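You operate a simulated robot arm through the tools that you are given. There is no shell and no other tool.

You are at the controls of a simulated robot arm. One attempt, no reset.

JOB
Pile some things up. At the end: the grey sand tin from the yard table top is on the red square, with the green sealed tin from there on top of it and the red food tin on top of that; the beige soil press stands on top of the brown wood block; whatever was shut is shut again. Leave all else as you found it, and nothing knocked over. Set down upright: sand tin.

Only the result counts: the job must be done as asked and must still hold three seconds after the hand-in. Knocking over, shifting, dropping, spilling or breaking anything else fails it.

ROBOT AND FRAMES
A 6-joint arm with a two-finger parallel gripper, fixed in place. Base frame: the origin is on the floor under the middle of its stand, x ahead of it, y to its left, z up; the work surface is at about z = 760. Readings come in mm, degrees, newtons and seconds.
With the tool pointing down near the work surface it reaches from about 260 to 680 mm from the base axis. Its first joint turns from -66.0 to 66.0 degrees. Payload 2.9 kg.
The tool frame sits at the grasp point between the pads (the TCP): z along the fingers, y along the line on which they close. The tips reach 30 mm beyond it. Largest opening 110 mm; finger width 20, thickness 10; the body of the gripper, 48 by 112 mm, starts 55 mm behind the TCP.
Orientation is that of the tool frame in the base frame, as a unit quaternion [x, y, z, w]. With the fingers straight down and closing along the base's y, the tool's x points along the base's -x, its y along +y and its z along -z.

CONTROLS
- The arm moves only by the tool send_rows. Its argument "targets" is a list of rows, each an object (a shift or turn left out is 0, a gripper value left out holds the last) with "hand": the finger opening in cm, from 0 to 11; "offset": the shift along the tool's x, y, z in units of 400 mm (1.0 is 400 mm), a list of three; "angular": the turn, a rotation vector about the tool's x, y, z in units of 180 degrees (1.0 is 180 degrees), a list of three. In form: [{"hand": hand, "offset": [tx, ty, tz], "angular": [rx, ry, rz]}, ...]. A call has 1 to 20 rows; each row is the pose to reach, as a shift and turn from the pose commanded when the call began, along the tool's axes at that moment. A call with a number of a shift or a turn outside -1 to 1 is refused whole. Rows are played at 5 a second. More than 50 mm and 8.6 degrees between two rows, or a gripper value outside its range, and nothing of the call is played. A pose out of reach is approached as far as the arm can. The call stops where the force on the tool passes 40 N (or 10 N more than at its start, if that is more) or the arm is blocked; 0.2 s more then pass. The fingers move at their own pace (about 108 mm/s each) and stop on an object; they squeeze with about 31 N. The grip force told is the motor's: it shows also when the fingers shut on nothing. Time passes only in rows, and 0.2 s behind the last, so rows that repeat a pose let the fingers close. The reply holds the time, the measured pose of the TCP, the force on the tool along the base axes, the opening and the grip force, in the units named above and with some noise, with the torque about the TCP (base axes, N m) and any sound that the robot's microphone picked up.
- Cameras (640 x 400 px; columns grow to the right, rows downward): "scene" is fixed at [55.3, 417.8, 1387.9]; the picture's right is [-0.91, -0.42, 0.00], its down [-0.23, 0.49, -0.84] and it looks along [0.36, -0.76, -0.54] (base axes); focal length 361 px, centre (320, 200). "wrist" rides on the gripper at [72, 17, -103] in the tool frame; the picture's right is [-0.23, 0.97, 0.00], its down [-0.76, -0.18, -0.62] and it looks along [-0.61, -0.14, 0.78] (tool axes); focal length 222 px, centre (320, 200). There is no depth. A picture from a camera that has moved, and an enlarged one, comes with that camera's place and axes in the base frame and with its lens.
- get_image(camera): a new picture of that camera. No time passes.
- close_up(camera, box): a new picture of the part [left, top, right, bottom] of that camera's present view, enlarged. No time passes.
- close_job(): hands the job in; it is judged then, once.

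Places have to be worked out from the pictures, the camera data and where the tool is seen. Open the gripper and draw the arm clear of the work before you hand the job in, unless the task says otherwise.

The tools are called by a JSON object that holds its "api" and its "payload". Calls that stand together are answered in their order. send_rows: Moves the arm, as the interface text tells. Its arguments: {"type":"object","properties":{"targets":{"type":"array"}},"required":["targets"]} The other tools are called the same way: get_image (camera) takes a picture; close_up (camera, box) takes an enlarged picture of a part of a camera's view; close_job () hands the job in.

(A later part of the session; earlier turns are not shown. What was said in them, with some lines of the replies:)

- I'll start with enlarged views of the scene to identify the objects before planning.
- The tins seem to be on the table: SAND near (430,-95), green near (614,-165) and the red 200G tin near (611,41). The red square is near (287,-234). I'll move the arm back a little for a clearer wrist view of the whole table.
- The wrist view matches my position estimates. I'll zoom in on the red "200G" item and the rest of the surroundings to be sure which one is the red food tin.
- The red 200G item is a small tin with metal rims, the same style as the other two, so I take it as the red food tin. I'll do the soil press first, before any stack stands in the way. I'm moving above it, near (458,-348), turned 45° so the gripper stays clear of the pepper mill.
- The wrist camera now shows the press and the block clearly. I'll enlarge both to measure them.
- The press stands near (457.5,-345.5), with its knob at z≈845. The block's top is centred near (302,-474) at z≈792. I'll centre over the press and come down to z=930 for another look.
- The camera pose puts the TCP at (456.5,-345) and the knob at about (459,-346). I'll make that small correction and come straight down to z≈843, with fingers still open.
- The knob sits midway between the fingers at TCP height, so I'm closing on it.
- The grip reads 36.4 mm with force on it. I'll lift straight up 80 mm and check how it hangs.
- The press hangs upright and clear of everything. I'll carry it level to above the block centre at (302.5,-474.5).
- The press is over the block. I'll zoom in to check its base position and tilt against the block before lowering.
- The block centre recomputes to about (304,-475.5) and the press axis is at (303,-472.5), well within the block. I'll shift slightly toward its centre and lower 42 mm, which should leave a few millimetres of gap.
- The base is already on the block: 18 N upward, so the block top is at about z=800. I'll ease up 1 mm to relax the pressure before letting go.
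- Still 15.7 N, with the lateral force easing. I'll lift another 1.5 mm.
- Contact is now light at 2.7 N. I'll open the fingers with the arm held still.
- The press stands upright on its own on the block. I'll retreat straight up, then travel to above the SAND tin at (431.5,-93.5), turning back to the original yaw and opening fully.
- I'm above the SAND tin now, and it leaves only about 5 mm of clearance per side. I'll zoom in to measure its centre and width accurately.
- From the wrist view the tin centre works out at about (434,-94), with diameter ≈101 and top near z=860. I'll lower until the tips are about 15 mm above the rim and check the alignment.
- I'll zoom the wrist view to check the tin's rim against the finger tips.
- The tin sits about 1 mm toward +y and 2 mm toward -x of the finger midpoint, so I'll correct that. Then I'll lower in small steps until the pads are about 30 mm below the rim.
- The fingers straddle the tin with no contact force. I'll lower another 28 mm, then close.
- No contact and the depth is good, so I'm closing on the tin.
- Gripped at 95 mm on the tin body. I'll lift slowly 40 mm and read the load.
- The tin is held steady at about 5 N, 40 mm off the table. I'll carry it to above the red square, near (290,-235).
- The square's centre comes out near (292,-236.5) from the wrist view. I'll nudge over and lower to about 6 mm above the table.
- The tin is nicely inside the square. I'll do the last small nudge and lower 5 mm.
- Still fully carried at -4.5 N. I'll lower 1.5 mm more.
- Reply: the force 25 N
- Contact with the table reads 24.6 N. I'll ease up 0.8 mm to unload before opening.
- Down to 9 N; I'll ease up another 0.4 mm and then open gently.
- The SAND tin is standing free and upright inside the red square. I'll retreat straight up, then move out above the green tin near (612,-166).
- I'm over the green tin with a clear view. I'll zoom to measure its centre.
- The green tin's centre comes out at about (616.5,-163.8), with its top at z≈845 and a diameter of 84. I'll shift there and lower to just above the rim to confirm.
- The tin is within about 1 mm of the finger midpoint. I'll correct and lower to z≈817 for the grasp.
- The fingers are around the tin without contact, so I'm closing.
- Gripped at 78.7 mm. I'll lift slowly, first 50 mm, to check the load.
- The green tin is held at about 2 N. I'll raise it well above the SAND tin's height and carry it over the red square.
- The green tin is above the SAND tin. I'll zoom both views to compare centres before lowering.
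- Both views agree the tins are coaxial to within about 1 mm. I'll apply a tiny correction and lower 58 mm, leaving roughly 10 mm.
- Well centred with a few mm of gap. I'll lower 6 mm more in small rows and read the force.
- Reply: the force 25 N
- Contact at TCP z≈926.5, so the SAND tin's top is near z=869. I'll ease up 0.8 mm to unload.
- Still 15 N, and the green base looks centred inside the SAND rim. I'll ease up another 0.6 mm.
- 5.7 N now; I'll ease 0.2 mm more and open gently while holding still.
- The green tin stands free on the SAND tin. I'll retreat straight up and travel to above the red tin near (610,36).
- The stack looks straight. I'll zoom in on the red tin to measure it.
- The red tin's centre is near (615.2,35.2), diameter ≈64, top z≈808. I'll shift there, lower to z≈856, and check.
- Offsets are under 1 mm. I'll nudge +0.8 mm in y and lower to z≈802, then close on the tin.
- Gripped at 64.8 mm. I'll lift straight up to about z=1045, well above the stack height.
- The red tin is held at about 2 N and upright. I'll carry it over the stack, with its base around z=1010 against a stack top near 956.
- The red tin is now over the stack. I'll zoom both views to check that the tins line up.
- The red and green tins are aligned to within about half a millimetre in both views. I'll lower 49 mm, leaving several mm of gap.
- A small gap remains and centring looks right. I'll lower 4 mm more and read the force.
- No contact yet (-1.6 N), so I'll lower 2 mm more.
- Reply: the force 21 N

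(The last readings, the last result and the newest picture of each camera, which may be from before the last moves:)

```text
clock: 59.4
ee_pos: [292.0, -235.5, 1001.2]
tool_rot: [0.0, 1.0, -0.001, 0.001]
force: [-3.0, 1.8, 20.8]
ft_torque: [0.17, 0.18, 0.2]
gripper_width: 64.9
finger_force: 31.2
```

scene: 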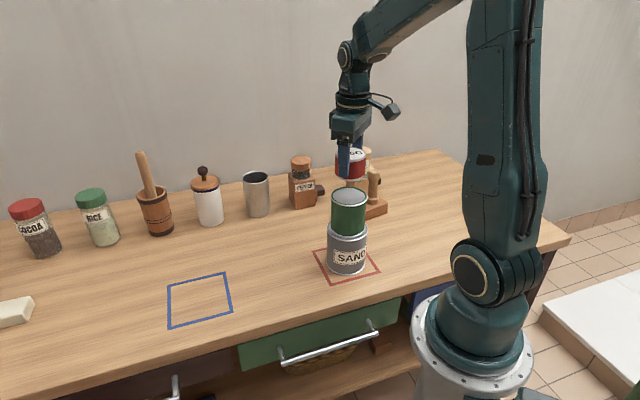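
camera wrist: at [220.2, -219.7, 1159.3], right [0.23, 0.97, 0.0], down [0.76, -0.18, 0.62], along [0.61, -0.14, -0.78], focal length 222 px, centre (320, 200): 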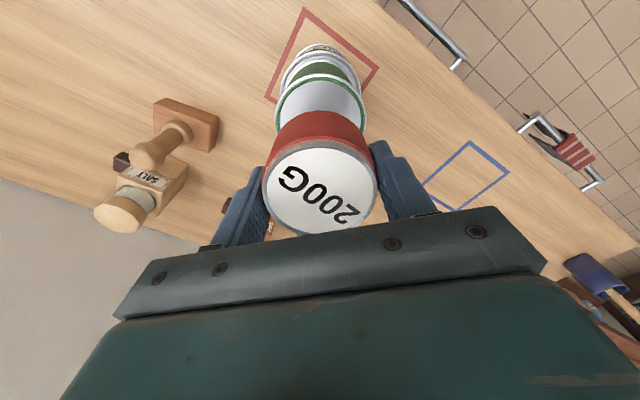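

Contact at 20.8 N, so the red tin is on the green one. I'll ease up 0.8 mm.

{"api": "send_rows", "payload": {"targets": [{"hand": 5, "offset": [0, 0, -0.002]}, {"offset": [0, 0, -0.002]}]}}

{"api": "close_up", "payload": {"camera": "scene", "box": [310, 150, 390, 270]}}

{"api": "close_up", "payload": {"camera": "wrist", "box": [250, 30, 390, 170]}}

```text
clock: 60.0
ee_pos: [292.7, -236.7, 1001.4]
tool_rot: [0.0, 1.0, -0.001, 0.002]
force: [2.1, -0.7, 12.5]
ft_torque: [-0.19, -0.36, 0.01]
gripper_width: 64.7
finger_force: 30.8
```

```text
3.33 times, centred on (350, 210) of scene
camera zoom: at [55.2, 417.9, 1387.9], right [-0.91, -0.42, 0.0], down [-0.23, 0.49, -0.84], along [0.36, -0.76, -0.54], focal length 1202 px, centre (220, 167)
```

zoom: 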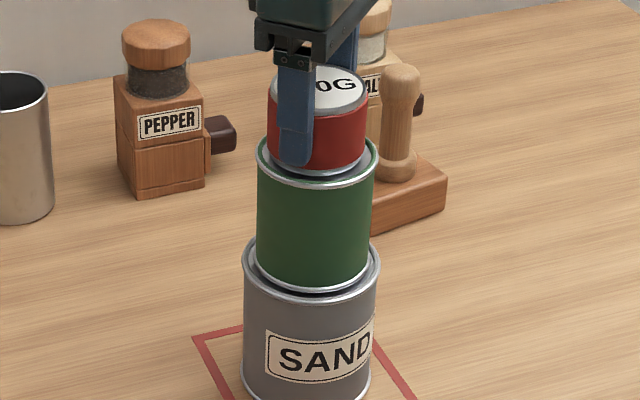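

```text
2.86 times, centred on (320, 100) of wrist
camera zoom: at [220.1, -219.0, 1105.2], right [0.23, 0.97, 0.0], down [0.76, -0.18, 0.62], along [0.61, -0.14, -0.78], focal length 635 px, centre (320, 486)
```

zoom: 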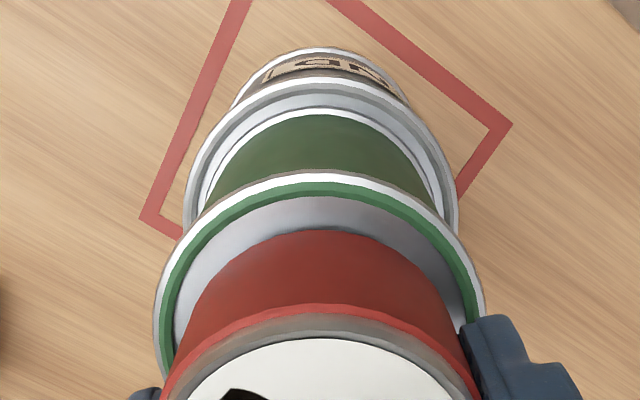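

Still 12.5 N and well centred. I'll ease up another 0.7 mm.

{"api": "send_rows", "payload": {"targets": [{"hand": 5, "offset": [0, 0, -0.0018]}, {"offset": [0, 0, -0.0018]}]}}

```text
clock: 60.6
ee_pos: [292.2, -234.9, 1001.5]
tool_rot: [0.0, 1.0, 0.001, 0.0]
force: [1.0, -0.8, 2.0]
ft_torque: [-0.07, -0.18, 0.04]
gripper_width: 64.5
finger_force: 30.7
```

The load is down to 2 N. I'll open gently in place.

{"api": "send_rows", "payload": {"targets": [{"hand": 6.6, "offset": [0, 0, 0]}, {"hand": 7.0, "offset": [0, 0, 0]}, {"hand": 8.0, "offset": [0, 0, 0]}, {"hand": 10, "offset": [0, 0, 0]}, {"hand": 10, "offset": [0, 0, 0]}]}}

{"api": "close_up", "payload": {"camera": "scene", "box": [310, 150, 390, 290]}}

{"api": "get_image", "payload": {"camera": "wrist"}}

```text
clock: 61.8
ee_pos: [291.6, -234.8, 1002.4]
tool_rot: [0.0, 1.0, 0.0, 0.0]
force: [-0.5, 0.6, 0.0]
ft_torque: [-0.01, 0.02, -0.02]
gripper_width: 100.2
finger_force: 0.0
```

```text
2.86 times, centred on (350, 220) of scene
camera zoom: at [55.3, 417.8, 1387.9], right [-0.91, -0.42, 0.0], down [-0.23, 0.49, -0.84], along [0.36, -0.76, -0.54], focal length 1031 px, centre (234, 143)
```

zoom: 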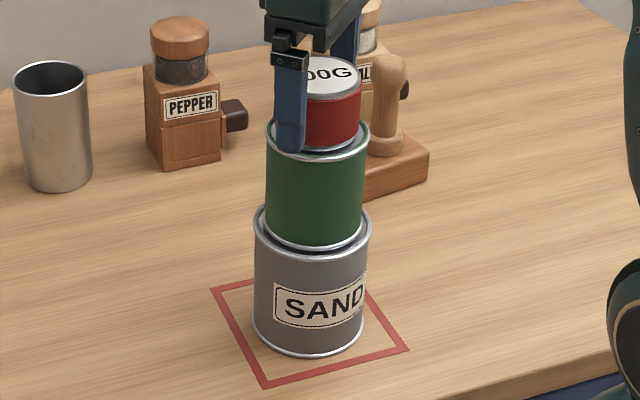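

```text
taken
camera wrist: at [219.9, -219.0, 1106.2], right [0.23, 0.97, 0.0], down [0.76, -0.18, 0.62], along [0.61, -0.14, -0.78], focal length 222 px, centre (320, 200)
```

wrist: 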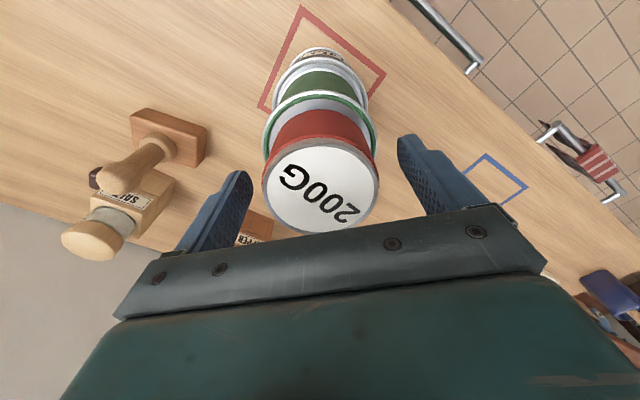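

The stack stands free. I'll retreat straight up 150 mm, then move aside to a clear pose.

{"api": "send_rows", "payload": {"targets": [{"hand": 10, "offset": [0, 0, -0.05]}, {"offset": [0, 0, -0.1]}, {"offset": [0, 0, -0.19]}, {"offset": [0, 0, -0.28]}, {"offset": [0, 0, -0.375]}, {"offset": [0, 0.1, -0.375]}, {"offset": [0, 0.2, -0.375]}, {"offset": [0, 0.3, -0.375]}, {"offset": [0, 0.4, -0.375]}, {"offset": [0, 0.4, -0.375]}]}}

{"api": "get_image", "payload": {"camera": "scene"}}

{"api": "get_image", "payload": {"camera": "wrist"}}

{"api": "close_up", "payload": {"camera": "scene", "box": [280, 130, 420, 300]}}

```text
clock: 64.0
ee_pos: [292.2, -74.1, 1152.5]
tool_rot: [0.0, 1.0, 0.001, 0.0]
force: [0.3, -0.5, 0.6]
ft_torque: [-0.01, -0.04, 0.0]
gripper_width: 99.8
finger_force: 0.2
```

```text
taken
```

scene: 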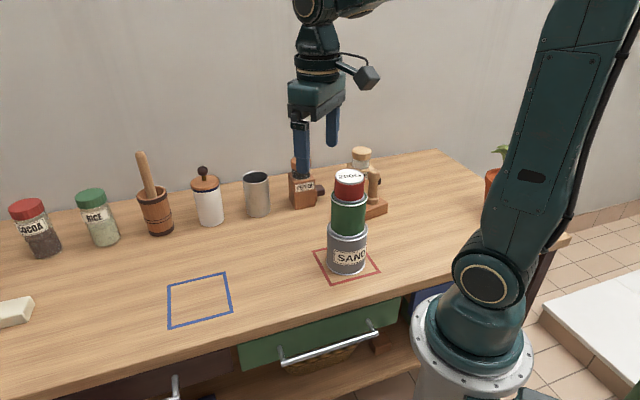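

```text
taken
camera wrist: at [219.4, -58.6, 1255.6], right [0.23, 0.97, 0.0], down [0.76, -0.18, 0.62], along [0.61, -0.14, -0.78], focal length 222 px, centre (320, 200)
```

wrist: 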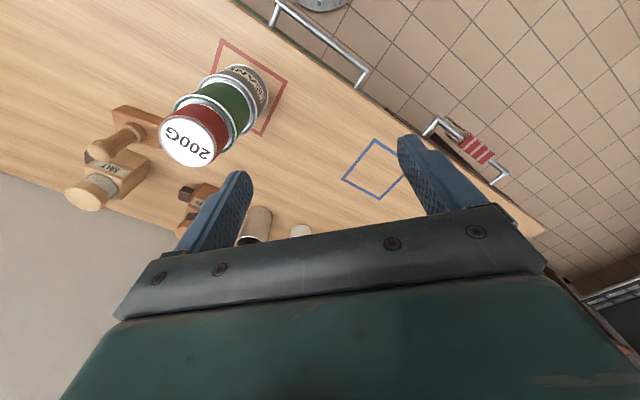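

```text
2.35 times, centred on (350, 215) of scene
camera zoom: at [55.3, 417.9, 1387.9], right [-0.91, -0.42, 0.0], down [-0.23, 0.49, -0.84], along [0.36, -0.76, -0.54], focal length 849 px, centre (249, 165)
```

zoom: 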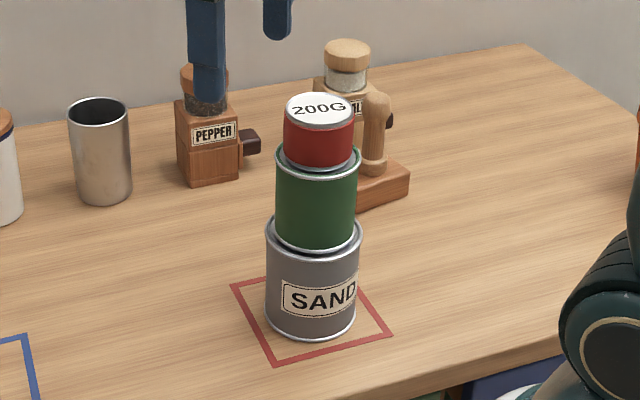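

All three tins are stacked on the red square and the gripper is open and clear. I'll take one last look at the press on the block and the rest of the table before handing in.

{"api": "close_up", "payload": {"camera": "wrist", "box": [60, 30, 300, 220]}}

{"api": "close_up", "payload": {"camera": "scene", "box": [0, 130, 280, 340]}}

```text
2.11 times, centred on (180, 125) of wrist
camera zoom: at [219.4, -58.6, 1255.6], right [0.23, 0.97, 0.0], down [0.76, -0.18, 0.62], along [0.61, -0.14, -0.78], focal length 468 px, centre (615, 358)
```

zoom: 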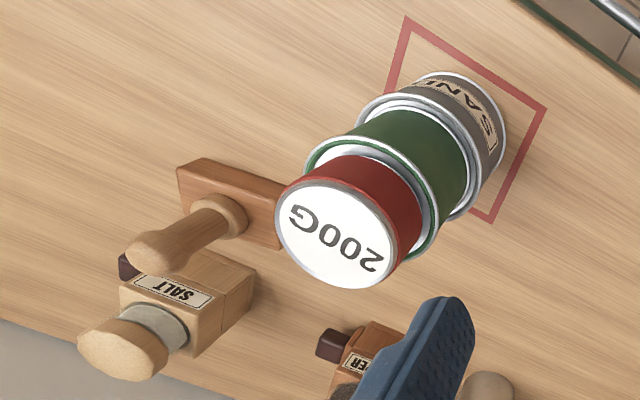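

```text
1.90 times, centred on (140, 235) of scene
camera zoom: at [55.3, 417.9, 1387.9], right [-0.91, -0.42, 0.0], down [-0.23, 0.49, -0.84], along [0.36, -0.76, -0.54], focal length 687 px, centre (663, 133)
```

zoom: 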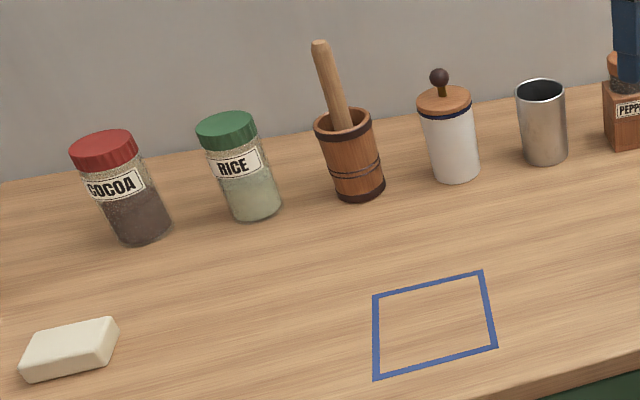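

The stack is straight on the red square and the press stands upright on the block. Everything else is untouched, no drawer was opened, and the arm is clear with the gripper open, so I'm handing in.

{"api": "close_job", "payload": {}}

```text
The job is handed in.
```

The job is handed in, and both piles looked right in the last pictures. I haven't had a verdict back.

- **Tins:** the grey sand tin is upright on the red square, with the green sealed tin on top of it and the red tin on top of that. All three look centred.
- **Soil press:** it stands upright on the brown wood block.
- **Everything else:** nothing else was touched or knocked over. I never opened a drawer, so nothing needed shutting. The gripper is open and the arm is drawn clear.

I took the red tin marked "200G" to be the red food tin, because it was the only red tin I could see on the table. I didn't look inside the drawers for another one.
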